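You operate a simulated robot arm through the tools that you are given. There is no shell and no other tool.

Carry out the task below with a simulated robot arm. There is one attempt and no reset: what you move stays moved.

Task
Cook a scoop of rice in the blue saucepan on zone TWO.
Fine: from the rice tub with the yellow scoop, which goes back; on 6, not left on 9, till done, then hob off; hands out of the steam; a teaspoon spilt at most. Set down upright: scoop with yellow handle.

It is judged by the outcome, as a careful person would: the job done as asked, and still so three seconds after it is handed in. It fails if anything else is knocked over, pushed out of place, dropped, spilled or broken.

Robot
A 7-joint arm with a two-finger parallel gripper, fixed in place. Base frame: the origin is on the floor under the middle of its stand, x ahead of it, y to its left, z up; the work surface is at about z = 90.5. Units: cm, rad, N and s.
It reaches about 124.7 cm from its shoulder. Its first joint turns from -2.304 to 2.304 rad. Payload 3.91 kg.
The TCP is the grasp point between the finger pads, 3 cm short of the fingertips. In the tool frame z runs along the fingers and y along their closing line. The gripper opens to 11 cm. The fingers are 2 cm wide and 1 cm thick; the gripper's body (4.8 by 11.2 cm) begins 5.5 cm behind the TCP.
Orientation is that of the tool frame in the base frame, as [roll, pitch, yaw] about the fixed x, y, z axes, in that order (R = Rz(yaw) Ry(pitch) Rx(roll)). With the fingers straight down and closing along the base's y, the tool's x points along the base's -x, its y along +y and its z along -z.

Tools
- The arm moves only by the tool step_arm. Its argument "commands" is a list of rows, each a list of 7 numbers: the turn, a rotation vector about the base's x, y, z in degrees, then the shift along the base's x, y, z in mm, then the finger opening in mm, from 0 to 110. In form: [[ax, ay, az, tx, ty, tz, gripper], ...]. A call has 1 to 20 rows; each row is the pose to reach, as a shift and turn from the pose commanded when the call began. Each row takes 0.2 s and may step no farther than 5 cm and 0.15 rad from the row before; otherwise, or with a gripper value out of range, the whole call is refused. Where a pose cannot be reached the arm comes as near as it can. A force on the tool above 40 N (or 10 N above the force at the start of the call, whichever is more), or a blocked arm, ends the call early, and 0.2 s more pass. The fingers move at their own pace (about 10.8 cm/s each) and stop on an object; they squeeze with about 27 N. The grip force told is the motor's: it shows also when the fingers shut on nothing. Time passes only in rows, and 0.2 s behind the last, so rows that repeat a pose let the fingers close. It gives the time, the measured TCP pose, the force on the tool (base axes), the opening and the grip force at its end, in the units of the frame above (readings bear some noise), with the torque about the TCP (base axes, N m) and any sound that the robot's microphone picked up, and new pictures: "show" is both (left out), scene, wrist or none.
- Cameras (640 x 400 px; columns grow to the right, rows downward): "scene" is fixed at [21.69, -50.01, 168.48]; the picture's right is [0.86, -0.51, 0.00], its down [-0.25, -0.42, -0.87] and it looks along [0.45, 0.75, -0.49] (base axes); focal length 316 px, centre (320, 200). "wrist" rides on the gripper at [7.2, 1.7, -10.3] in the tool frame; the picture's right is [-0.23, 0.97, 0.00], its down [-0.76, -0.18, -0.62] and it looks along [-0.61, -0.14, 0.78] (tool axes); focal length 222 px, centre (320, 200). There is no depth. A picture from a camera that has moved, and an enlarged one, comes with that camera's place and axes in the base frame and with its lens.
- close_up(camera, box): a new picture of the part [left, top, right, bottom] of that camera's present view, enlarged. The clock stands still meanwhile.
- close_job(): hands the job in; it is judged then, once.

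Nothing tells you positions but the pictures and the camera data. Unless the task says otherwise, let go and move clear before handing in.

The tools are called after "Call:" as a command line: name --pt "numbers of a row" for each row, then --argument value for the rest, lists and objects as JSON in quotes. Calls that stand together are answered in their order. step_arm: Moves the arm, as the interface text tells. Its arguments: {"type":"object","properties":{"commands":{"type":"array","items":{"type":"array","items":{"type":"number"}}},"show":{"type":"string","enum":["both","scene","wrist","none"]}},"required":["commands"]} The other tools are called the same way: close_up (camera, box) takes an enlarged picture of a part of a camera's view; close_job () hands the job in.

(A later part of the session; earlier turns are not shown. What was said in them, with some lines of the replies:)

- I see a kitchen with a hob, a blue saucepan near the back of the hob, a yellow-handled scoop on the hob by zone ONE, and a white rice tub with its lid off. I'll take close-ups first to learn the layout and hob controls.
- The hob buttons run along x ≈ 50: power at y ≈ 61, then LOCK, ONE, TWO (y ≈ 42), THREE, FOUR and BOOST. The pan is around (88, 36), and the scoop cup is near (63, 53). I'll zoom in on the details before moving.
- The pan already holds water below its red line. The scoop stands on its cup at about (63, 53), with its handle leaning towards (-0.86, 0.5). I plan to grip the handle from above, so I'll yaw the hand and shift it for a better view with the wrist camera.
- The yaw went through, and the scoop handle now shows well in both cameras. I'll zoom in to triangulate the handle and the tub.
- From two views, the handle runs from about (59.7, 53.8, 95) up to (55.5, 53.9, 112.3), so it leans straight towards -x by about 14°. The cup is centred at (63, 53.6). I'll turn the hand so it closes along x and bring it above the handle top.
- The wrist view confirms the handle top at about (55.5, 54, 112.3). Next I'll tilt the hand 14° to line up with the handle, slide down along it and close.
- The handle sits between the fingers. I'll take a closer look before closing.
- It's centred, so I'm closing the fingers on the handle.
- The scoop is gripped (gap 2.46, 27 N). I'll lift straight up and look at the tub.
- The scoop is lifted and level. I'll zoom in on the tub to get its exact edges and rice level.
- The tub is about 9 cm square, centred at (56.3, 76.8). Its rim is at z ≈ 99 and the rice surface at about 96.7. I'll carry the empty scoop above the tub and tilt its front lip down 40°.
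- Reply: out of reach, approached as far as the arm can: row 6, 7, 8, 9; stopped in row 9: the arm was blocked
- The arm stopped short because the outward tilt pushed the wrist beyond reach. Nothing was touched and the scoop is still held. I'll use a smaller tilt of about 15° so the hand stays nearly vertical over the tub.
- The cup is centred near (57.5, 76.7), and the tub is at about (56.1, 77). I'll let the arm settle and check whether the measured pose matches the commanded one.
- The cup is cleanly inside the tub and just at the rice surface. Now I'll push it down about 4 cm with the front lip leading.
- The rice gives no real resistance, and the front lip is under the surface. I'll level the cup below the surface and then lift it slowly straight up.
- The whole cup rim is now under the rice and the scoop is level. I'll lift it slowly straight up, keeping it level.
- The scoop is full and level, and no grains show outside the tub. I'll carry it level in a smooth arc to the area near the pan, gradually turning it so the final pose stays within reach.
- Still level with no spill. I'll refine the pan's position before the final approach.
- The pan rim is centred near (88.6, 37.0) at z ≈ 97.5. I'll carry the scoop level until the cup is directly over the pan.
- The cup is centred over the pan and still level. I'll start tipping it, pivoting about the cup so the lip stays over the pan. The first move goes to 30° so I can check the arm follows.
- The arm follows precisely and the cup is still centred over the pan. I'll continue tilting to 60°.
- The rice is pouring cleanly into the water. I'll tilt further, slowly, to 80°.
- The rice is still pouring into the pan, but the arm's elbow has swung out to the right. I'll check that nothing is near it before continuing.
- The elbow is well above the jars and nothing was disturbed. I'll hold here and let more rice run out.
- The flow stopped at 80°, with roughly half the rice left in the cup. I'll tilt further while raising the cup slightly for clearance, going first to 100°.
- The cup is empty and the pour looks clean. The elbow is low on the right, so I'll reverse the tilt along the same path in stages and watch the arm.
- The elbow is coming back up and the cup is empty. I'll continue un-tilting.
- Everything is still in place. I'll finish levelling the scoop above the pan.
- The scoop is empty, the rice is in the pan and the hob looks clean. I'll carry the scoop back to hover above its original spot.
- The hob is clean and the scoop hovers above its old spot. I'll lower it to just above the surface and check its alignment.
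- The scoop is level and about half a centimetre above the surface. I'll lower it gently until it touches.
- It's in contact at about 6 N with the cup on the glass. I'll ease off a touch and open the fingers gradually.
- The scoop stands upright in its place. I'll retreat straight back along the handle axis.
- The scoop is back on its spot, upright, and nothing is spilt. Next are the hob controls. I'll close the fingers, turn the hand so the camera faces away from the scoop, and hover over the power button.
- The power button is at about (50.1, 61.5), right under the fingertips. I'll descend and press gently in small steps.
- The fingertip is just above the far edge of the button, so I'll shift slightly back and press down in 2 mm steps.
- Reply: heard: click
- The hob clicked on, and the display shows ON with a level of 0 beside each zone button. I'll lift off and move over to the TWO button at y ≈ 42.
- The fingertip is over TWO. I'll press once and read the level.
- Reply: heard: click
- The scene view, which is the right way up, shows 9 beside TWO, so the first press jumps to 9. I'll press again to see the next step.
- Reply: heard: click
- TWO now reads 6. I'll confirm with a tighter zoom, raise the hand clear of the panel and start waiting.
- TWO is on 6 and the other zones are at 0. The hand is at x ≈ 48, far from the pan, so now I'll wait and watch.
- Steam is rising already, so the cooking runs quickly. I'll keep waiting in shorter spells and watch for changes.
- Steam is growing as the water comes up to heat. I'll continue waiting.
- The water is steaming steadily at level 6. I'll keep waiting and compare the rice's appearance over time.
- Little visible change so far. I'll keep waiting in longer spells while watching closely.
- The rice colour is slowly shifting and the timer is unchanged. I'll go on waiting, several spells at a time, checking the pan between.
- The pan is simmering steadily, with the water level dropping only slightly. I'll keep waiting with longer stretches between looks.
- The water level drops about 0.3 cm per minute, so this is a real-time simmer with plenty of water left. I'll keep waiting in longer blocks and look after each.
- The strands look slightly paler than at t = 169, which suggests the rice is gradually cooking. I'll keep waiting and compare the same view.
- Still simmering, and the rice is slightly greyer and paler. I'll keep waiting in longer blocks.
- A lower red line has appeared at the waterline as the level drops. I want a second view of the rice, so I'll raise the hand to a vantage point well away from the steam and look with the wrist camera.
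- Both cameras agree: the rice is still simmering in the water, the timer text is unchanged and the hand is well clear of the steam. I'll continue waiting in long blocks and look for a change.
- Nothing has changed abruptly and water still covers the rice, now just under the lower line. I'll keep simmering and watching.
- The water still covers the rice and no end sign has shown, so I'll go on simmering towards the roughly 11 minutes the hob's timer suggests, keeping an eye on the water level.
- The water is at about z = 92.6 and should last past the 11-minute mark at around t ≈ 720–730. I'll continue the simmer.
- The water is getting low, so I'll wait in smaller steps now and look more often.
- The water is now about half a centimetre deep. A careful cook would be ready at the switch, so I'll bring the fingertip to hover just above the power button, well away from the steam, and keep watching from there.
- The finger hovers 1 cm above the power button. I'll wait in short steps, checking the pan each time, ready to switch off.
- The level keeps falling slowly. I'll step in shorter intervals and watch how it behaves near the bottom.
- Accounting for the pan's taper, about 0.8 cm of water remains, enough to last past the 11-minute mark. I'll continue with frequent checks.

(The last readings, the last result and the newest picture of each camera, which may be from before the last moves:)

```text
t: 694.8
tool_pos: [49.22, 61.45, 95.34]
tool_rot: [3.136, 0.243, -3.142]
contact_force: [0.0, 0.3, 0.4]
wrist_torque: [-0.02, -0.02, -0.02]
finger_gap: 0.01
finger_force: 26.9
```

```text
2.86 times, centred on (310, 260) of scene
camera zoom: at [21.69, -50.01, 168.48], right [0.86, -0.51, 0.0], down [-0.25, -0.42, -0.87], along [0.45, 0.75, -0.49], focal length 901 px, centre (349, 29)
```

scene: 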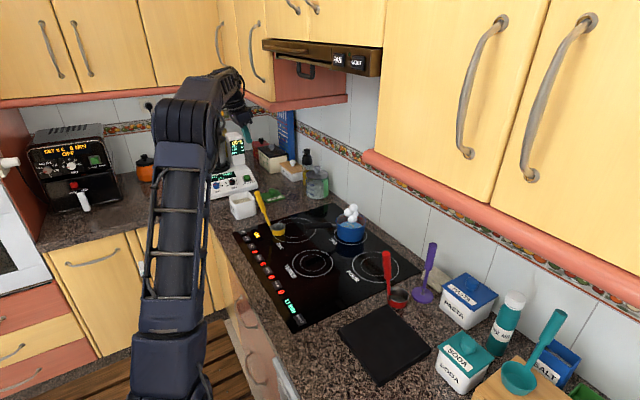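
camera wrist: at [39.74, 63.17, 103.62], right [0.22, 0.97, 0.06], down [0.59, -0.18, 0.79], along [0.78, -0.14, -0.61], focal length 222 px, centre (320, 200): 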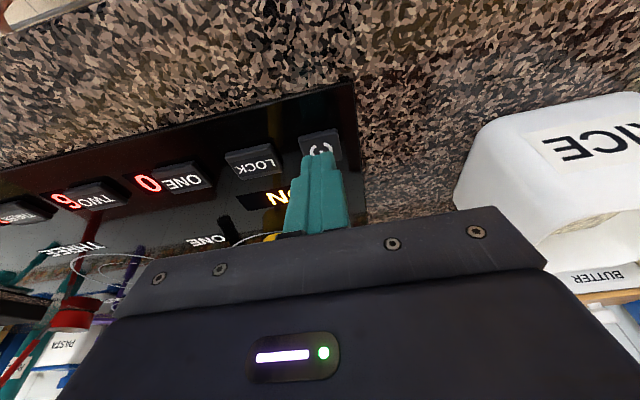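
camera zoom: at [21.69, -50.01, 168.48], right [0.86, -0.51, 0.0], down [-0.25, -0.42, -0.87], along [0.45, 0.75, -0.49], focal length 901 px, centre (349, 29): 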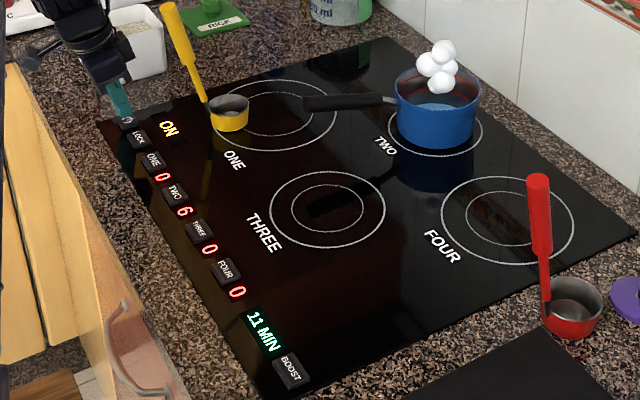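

Call:
step_arm --pt "0 0 0 0 0 0 0" --pt "0 0 0 0 0 0 0" --pt "0 0 0 0 0 0 0" --pt "0 0 0 0 0 0 0" --pt "0 0 0 0 0 0 0" --pt "0 0 0 0 0 0 0" --pt "0 0 0 0 0 0 0" --pt "0 0 0 0 0 0 0" --pt "0 0 0 0 0 0 0" --pt "0 0 0 0 0 0 0" --pt "0 0 0 0 0 0 0" --pt "0 0 0 0 0 0 0" --pt "0 0 0 0 0 0 0" --pt "0 0 0 0 0 0 0" --pt "0 0 0 0 0 0 0" --pt "0 0 0 0 0 0 0" --pt "0 0 0 0 0 0 0" --pt "0 0 0 0 0 0 0" --pt "0 0 0 0 0 0 0" --pt "0 0 0 0 0 0 0" --show "none"

Call:
step_arm --pt "0 0 0 0 0 0 0" --pt "0 0 0 0 0 0 0" --pt "0 0 0 0 0 0 0" --pt "0 0 0 0 0 0 0" --pt "0 0 0 0 0 0 0" --pt "0 0 0 0 0 0 0" --pt "0 0 0 0 0 0 0" --pt "0 0 0 0 0 0 0" --pt "0 0 0 0 0 0 0" --pt "0 0 0 0 0 0 0" --pt "0 0 0 0 0 0 0" --pt "0 0 0 0 0 0 0" --pt "0 0 0 0 0 0 0" --pt "0 0 0 0 0 0 0" --pt "0 0 0 0 0 0 0" --pt "0 0 0 0 0 0 0" --pt "0 0 0 0 0 0 0" --pt "0 0 0 0 0 0 0" --pt "0 0 0 0 0 0 0" --pt "0 0 0 0 0 0 0" --show "none"

Call:
step_arm --pt "0 0 0 0 0 0 0" --pt "0 0 0 0 0 0 0" --pt "0 0 0 0 0 0 0" --pt "0 0 0 0 0 0 0" --pt "0 0 0 0 0 0 0" --pt "0 0 0 0 0 0 0" --pt "0 0 0 0 0 0 0" --pt "0 0 0 0 0 0 0" --pt "0 0 0 0 0 0 0" --pt "0 0 0 0 0 0 0" --pt "0 0 0 0 0 0 0" --pt "0 0 0 0 0 0 0" --pt "0 0 0 0 0 0 0" --pt "0 0 0 0 0 0 0" --pt "0 0 0 0 0 0 0" --pt "0 0 0 0 0 0 0" --pt "0 0 0 0 0 0 0" --pt "0 0 0 0 0 0 0" --pt "0 0 0 0 0 0 0" --pt "0 0 0 0 0 0 0" --show "none"

Call:
step_arm --pt "0 0 0 0 0 0 0" --pt "0 0 0 0 0 0 0" --pt "0 0 0 0 0 0 0" --pt "0 0 0 0 0 0 0" --pt "0 0 0 0 0 0 0" --pt "0 0 0 0 0 0 0" --pt "0 0 0 0 0 0 0" --pt "0 0 0 0 0 0 0" --pt "0 0 0 0 0 0 0" --pt "0 0 0 0 0 0 0" --pt "0 0 0 0 0 0 0" --pt "0 0 0 0 0 0 0" --pt "0 0 0 0 0 0 0" --pt "0 0 0 0 0 0 0" --pt "0 0 0 0 0 0 0" --pt "0 0 0 0 0 0 0" --pt "0 0 0 0 0 0 0" --pt "0 0 0 0 0 0 0" --pt "0 0 0 0 0 0 0" --pt "0 0 0 0 0 0 0" --show "none"

Call:
close_up --camera "scene" --box '[346, 221, 356, 228]'

Call:
close_up --camera "scene" --box '[220, 190, 400, 330]'

```text
t: 699.0
tool_pos: [49.16, 61.39, 95.39]
tool_rot: [3.138, 0.242, 3.14]
contact_force: [0.1, -0.6, 0.6]
wrist_torque: [0.02, -0.02, 0.0]
finger_gap: 0.0
finger_force: 26.6
```

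```text
t: 703.2
tool_pos: [49.13, 61.43, 95.39]
tool_rot: [3.138, 0.242, -3.141]
contact_force: [-0.6, 0.2, -0.1]
wrist_torque: [0.03, 0.03, -0.03]
finger_gap: 0.0
finger_force: 27.2
```

```text
t: 707.4
tool_pos: [49.18, 61.45, 95.24]
tool_rot: [3.14, 0.243, 3.141]
contact_force: [-0.4, 0.0, 0.3]
wrist_torque: [-0.01, 0.0, 0.04]
finger_gap: 0.0
finger_force: 27.1
```

```text
t: 711.6
tool_pos: [49.17, 61.44, 95.36]
tool_rot: [3.139, 0.241, -3.141]
contact_force: [0.7, 0.2, 0.0]
wrist_torque: [-0.01, -0.01, 0.0]
finger_gap: 0.0
finger_force: 27.2
```

```text
16.00 times, centred on (351, 224) of scene
camera zoom: at [21.69, -50.01, 168.48], right [0.86, -0.51, 0.0], down [-0.25, -0.42, -0.87], along [0.45, 0.75, -0.49], focal length 5048 px, centre (-176, -192)
```

zoom: 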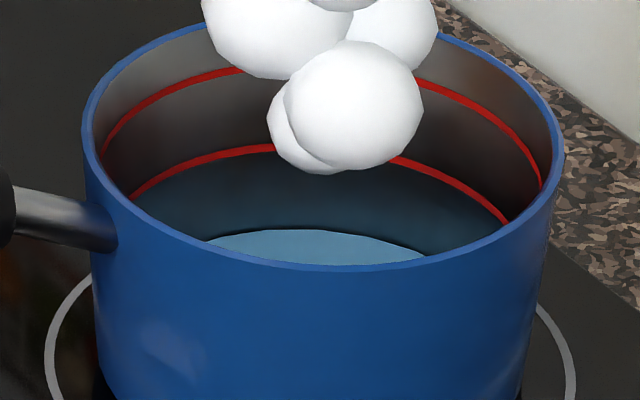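

```text
2.86 times, centred on (310, 260) of scene
camera zoom: at [21.69, -50.01, 168.48], right [0.86, -0.51, 0.0], down [-0.25, -0.42, -0.87], along [0.45, 0.75, -0.49], focal length 901 px, centre (349, 29)
```

zoom: 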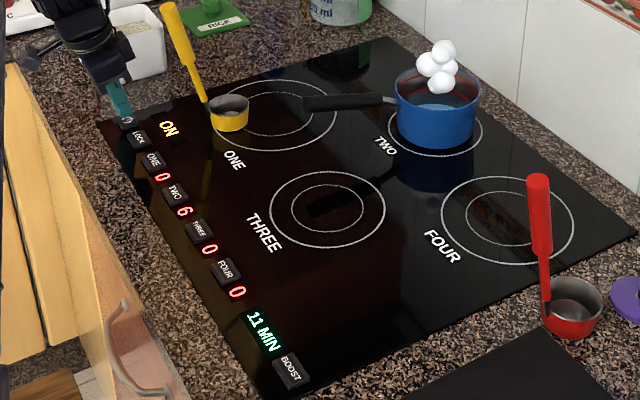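

Call:
step_arm --pt "0 0 0 0 0 0 0" --pt "0 0 0 0 0 0 0" --pt "0 0 0 0 0 0 0" --pt "0 0 0 0 0 0 0" --pt "0 0 0 0 0 0 0" --pt "0 0 0 0 0 0 0" --pt "0 0 0 0 0 0 0" --pt "0 0 0 0 0 0 0" --pt "0 0 0 0 0 0 0" --pt "0 0 0 0 0 0 0" --pt "0 0 0 0 0 0 0" --pt "0 0 0 0 0 0 0" --pt "0 0 0 0 0 0 0" --pt "0 0 0 0 0 0 0" --pt "0 0 0 0 0 0 0" --pt "0 0 0 0 0 0 0" --pt "0 0 0 0 0 0 0" --pt "0 0 0 0 0 0 0" --pt "0 0 0 0 0 0 0" --pt "0 0 0 0 0 0 0" --show "none"

Call:
step_arm --pt "0 0 0 0 0 0 0" --pt "0 0 0 0 0 0 0" --pt "0 0 0 0 0 0 0" --pt "0 0 0 0 0 0 0" --pt "0 0 0 0 0 0 0" --pt "0 0 0 0 0 0 0" --pt "0 0 0 0 0 0 0" --pt "0 0 0 0 0 0 0" --pt "0 0 0 0 0 0 0" --pt "0 0 0 0 0 0 0" --pt "0 0 0 0 0 0 0" --pt "0 0 0 0 0 0 0" --pt "0 0 0 0 0 0 0" --pt "0 0 0 0 0 0 0" --pt "0 0 0 0 0 0 0" --pt "0 0 0 0 0 0 0" --pt "0 0 0 0 0 0 0" --pt "0 0 0 0 0 0 0" --pt "0 0 0 0 0 0 0" --pt "0 0 0 0 0 0 0" --show "none"

Call:
step_arm --pt "0 0 0 0 0 0 0" --pt "0 0 0 0 0 0 0" --pt "0 0 0 0 0 0 0" --pt "0 0 0 0 0 0 0" --pt "0 0 0 0 0 0 0" --pt "0 0 0 0 0 0 0" --pt "0 0 0 0 0 0 0" --pt "0 0 0 0 0 0 0" --pt "0 0 0 0 0 0 0" --pt "0 0 0 0 0 0 0" --pt "0 0 0 0 0 0 0" --pt "0 0 0 0 0 0 0" --pt "0 0 0 0 0 0 0" --pt "0 0 0 0 0 0 0" --pt "0 0 0 0 0 0 0" --pt "0 0 0 0 0 0 0" --pt "0 0 0 0 0 0 0" --pt "0 0 0 0 0 0 0" --pt "0 0 0 0 0 0 0" --pt "0 0 0 0 0 0 0" --show "none"

Call:
close_up --camera "scene" --box '[346, 221, 356, 228]'

Call:
close_up --camera "scene" --box '[220, 190, 400, 330]'

```text
t: 715.8
tool_pos: [49.11, 61.45, 95.36]
tool_rot: [3.138, 0.242, 3.142]
contact_force: [-0.1, -0.4, 0.1]
wrist_torque: [0.02, -0.01, -0.02]
finger_gap: 0.03
finger_force: 26.8
```

```text
t: 720.0
tool_pos: [49.32, 61.45, 95.33]
tool_rot: [3.139, 0.243, 3.142]
contact_force: [-0.3, -0.7, 0.3]
wrist_torque: [-0.02, 0.0, 0.01]
finger_gap: 0.0
finger_force: 27.0
```

```text
t: 724.2
tool_pos: [49.28, 61.54, 95.35]
tool_rot: [3.137, 0.242, -3.14]
contact_force: [0.1, 0.1, 0.8]
wrist_torque: [-0.01, 0.04, 0.01]
finger_gap: 0.0
finger_force: 26.6
```

```text
16.00 times, centred on (351, 224) of scene
camera zoom: at [21.69, -50.01, 168.48], right [0.86, -0.51, 0.0], down [-0.25, -0.42, -0.87], along [0.45, 0.75, -0.49], focal length 5048 px, centre (-176, -192)
```

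zoom: 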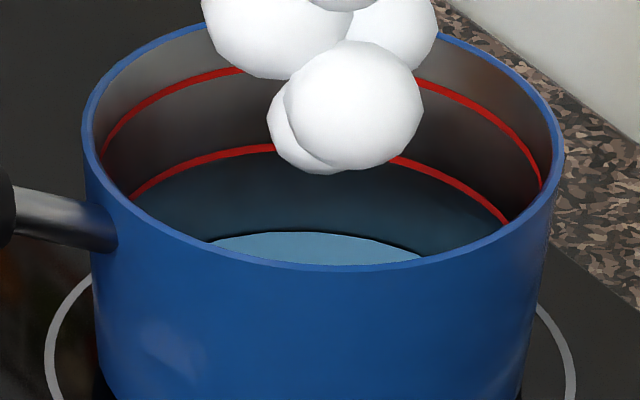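

```text
2.86 times, centred on (310, 260) of scene
camera zoom: at [21.69, -50.01, 168.48], right [0.86, -0.51, 0.0], down [-0.25, -0.42, -0.87], along [0.45, 0.75, -0.49], focal length 901 px, centre (349, 29)
```

zoom: 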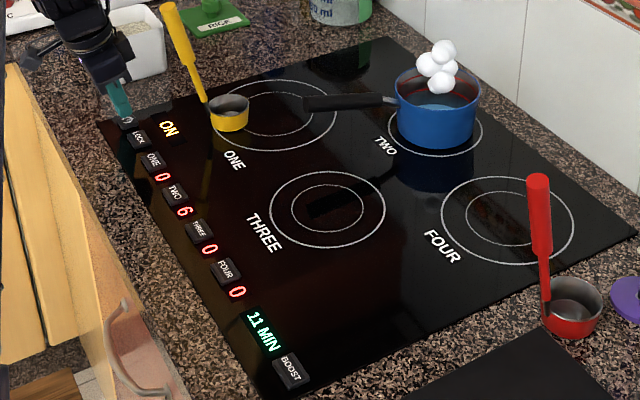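

Water still covers the bottom. A full 11 minutes of simmering ends around t ≈ 730, so I'll wait one or two more spells and then switch off.

Call:
step_arm --pt "0 0 0 0 0 0 0" --pt "0 0 0 0 0 0 0" --pt "0 0 0 0 0 0 0" --pt "0 0 0 0 0 0 0" --pt "0 0 0 0 0 0 0" --pt "0 0 0 0 0 0 0" --pt "0 0 0 0 0 0 0" --pt "0 0 0 0 0 0 0" --pt "0 0 0 0 0 0 0" --pt "0 0 0 0 0 0 0" --pt "0 0 0 0 0 0 0" --pt "0 0 0 0 0 0 0" --pt "0 0 0 0 0 0 0" --pt "0 0 0 0 0 0 0" --pt "0 0 0 0 0 0 0" --pt "0 0 0 0 0 0 0" --pt "0 0 0 0 0 0 0" --pt "0 0 0 0 0 0 0" --pt "0 0 0 0 0 0 0" --pt "0 0 0 0 0 0 0" --show "none"

Call:
close_up --camera "scene" --box '[346, 221, 356, 228]'

Call:
close_up --camera "scene" --box '[220, 190, 400, 330]'

```text
t: 728.4
tool_pos: [49.23, 61.46, 95.4]
tool_rot: [3.139, 0.242, -3.14]
contact_force: [-0.6, 0.0, -0.7]
wrist_torque: [0.01, 0.02, -0.02]
finger_gap: 0.0
finger_force: 27.2
```

```text
16.00 times, centred on (351, 224) of scene
camera zoom: at [21.69, -50.01, 168.48], right [0.86, -0.51, 0.0], down [-0.25, -0.42, -0.87], along [0.45, 0.75, -0.49], focal length 5048 px, centre (-176, -192)
```

zoom: 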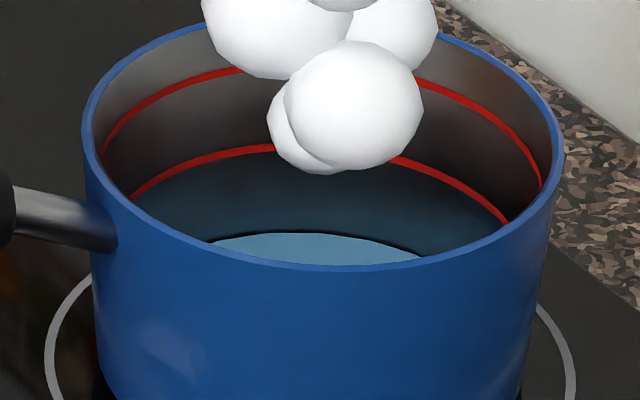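

```text
2.86 times, centred on (310, 260) of scene
camera zoom: at [21.69, -50.01, 168.48], right [0.86, -0.51, 0.0], down [-0.25, -0.42, -0.87], along [0.45, 0.75, -0.49], focal length 901 px, centre (349, 29)
```

zoom: 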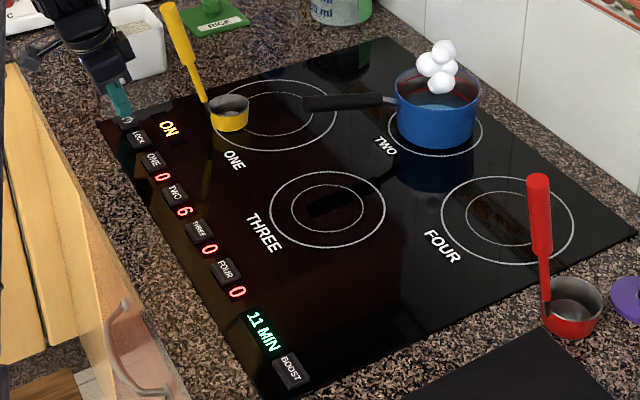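

It's now over 11 minutes on level 6 with a little water left, so it's time to switch off. I'll press the power button.

Call:
step_arm --pt "0 0 0 0 0 0 0" --pt "0 0 0 0 0 0 0" --pt "0 0 0 0 0 0 0" --pt "0 0 0 0 0 0 0" --pt "0 0 0 0 0 0 0" --pt "0 0 0 0 0 0 0" --pt "0 0 0 0 0 -8 0" --pt "0 0 0 0 0 -13 0" --pt "0 0 0 0 0 -16 0" --pt "0 0 0 0 0 -8 0" --pt "0 0 0 0 0 5 0" --show "none"

Call:
close_up --camera "scene" --box '[220, 190, 400, 330]'

```text
t: 730.8
tool_pos: [49.23, 61.54, 95.75]
tool_rot: [3.139, 0.243, -3.139]
contact_force: [0.9, 0.1, -0.2]
wrist_torque: [0.01, 0.01, 0.03]
finger_gap: 0.0
finger_force: 27.4
heard: click
```

```text
2.86 times, centred on (310, 260) of scene
camera zoom: at [21.69, -50.01, 168.48], right [0.86, -0.51, 0.0], down [-0.25, -0.42, -0.87], along [0.45, 0.75, -0.49], focal length 901 px, centre (349, 29)
```

zoom: 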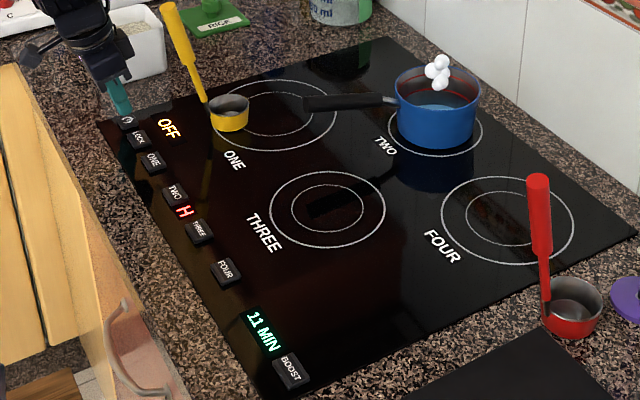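

The hob is OFF, with only the "H" residual-heat sign showing for zone TWO, and the steam is dying down. I'll lift the hand clear and check the whole scene.

Call:
step_arm --pt "0 0 0 -10 0 20 0" --pt "0 0 0 -20 0 60 0" --pt "0 0 0 -30 0 105 0" --pt "0 0 0 -40 -10 150 0" --pt "0 0 0 -50 -30 190 0" --pt "0 0 0 -60 -60 220 0" --pt "0 0 0 -60 -60 220 0" --show "both"

Call:
close_up --camera "scene" --box '[220, 170, 420, 330]'

Call:
close_up --camera "scene" --box '[310, 190, 390, 250]'

Call:
close_up --camera "scene" --box '[220, 180, 316, 240]'

```text
t: 732.4
tool_pos: [43.35, 55.54, 117.78]
tool_rot: [3.138, 0.242, 3.14]
contact_force: [0.1, -0.2, -1.0]
wrist_torque: [-0.04, -0.03, -0.01]
finger_gap: 0.0
finger_force: 27.2
camera wrist: at [33.8, 57.2, 125.98], right [0.22, 0.97, 0.06], down [0.59, -0.18, 0.79], along [0.78, -0.14, -0.61], focal length 222 px, centre (320, 200)
```

scene: 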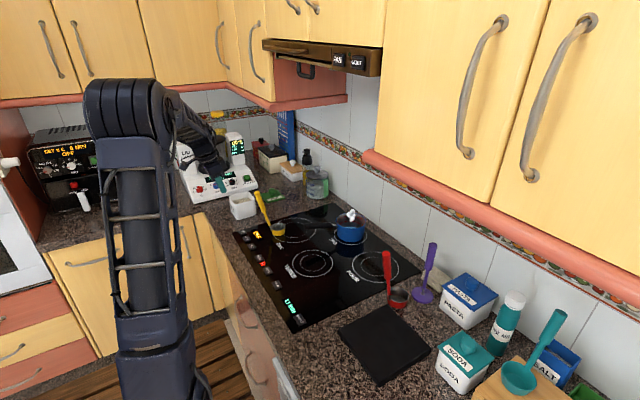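
wrist: 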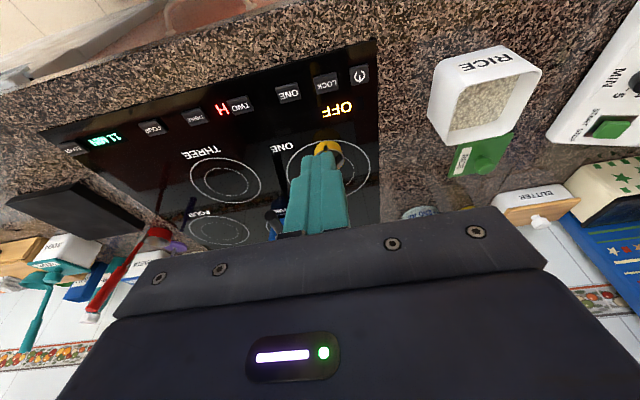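

```text
2.50 times, centred on (320, 250) of scene
camera zoom: at [21.69, -50.01, 168.48], right [0.86, -0.51, 0.0], down [-0.25, -0.42, -0.87], along [0.45, 0.75, -0.49], focal length 789 px, centre (320, 75)
```

zoom: 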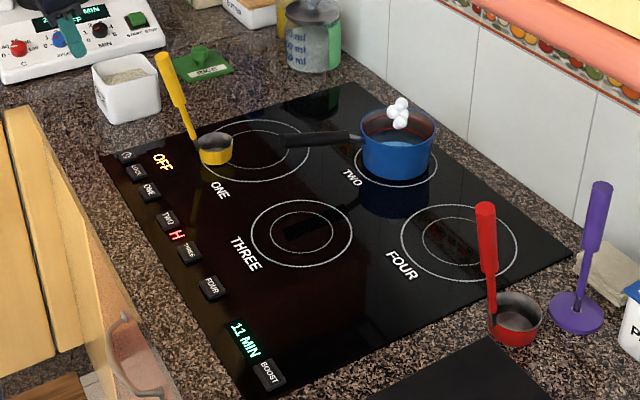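

```text
6.67 times, centred on (350, 220) of scene
camera zoom: at [21.69, -50.01, 168.48], right [0.86, -0.51, 0.0], down [-0.25, -0.42, -0.87], along [0.45, 0.75, -0.49], focal length 2103 px, centre (120, 67)
```

zoom: 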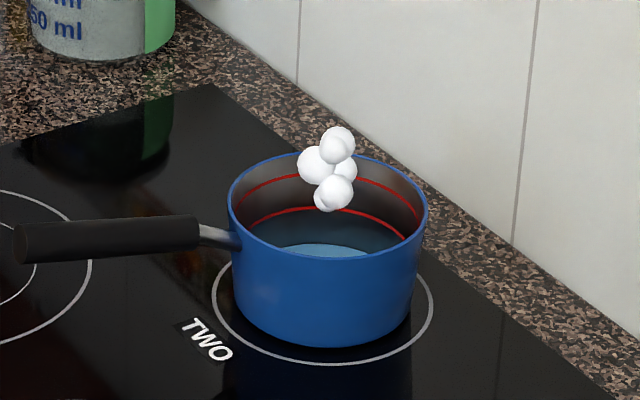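

```text
6.67 times, centred on (268, 210) of scene
camera zoom: at [21.69, -50.01, 168.48], right [0.86, -0.51, 0.0], down [-0.25, -0.42, -0.87], along [0.45, 0.75, -0.49], focal length 2103 px, centre (667, 133)
```

zoom: 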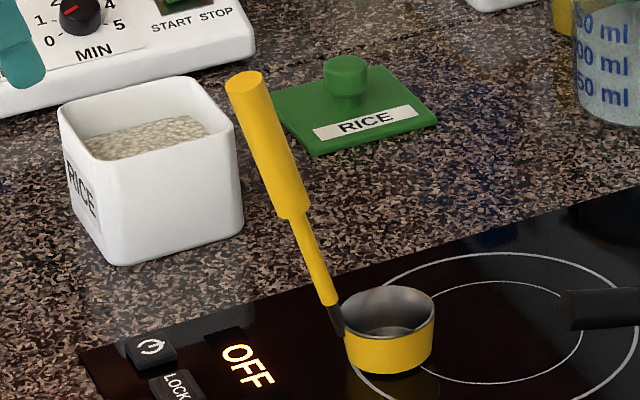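

Here is the state as I see it before handing in:
- **Hob:** it reads OFF, with only residual heat on zone TWO.
- **Pan:** the blue pan is still on TWO. The rice simmered about 11 minutes on 6, and a little water is left.
- **Scoop:** the yellow scoop stands upright in its place and is empty.
- **Spills and arm:** I see nothing spilt or moved, and the hand is clear.

I never saw a clear sign that the rice was done, so I went by the "11 MIN" on the hob display, which did not count down. I'm handing the job in now.

Call:
close_job

```text
The job is handed in.
```

The rice is cooked as far as I can tell, and the job is handed in, but I never saw a clear sign that it was done. The hob's display read "11 MIN" throughout and never counted down, so I took that as the cooking time.

- **Rice:** one level scoop went from the tub into the blue saucepan with the yellow scoop. I saw no spill on the hob or worktop.
- **Cooking:** zone TWO jumped to 9 on the first press, so I pressed again straight away to set it to 6. It then ran on 6 for just over 11 minutes. The water had dropped well below the pan's lower red line by the end, but a little was left.
- **Hob:** it is off and shows only the "H" residual-heat sign for zone TWO.
- **Scoop:** the yellow scoop is empty and standing upright, within a few millimetres of where it started.
- **Arm and other items:** the gripper stayed well clear of the steam. While I was tipping the scoop, the arm's elbow swung out over the jars on the right. It touched nothing, and everything there looked in place afterwards.
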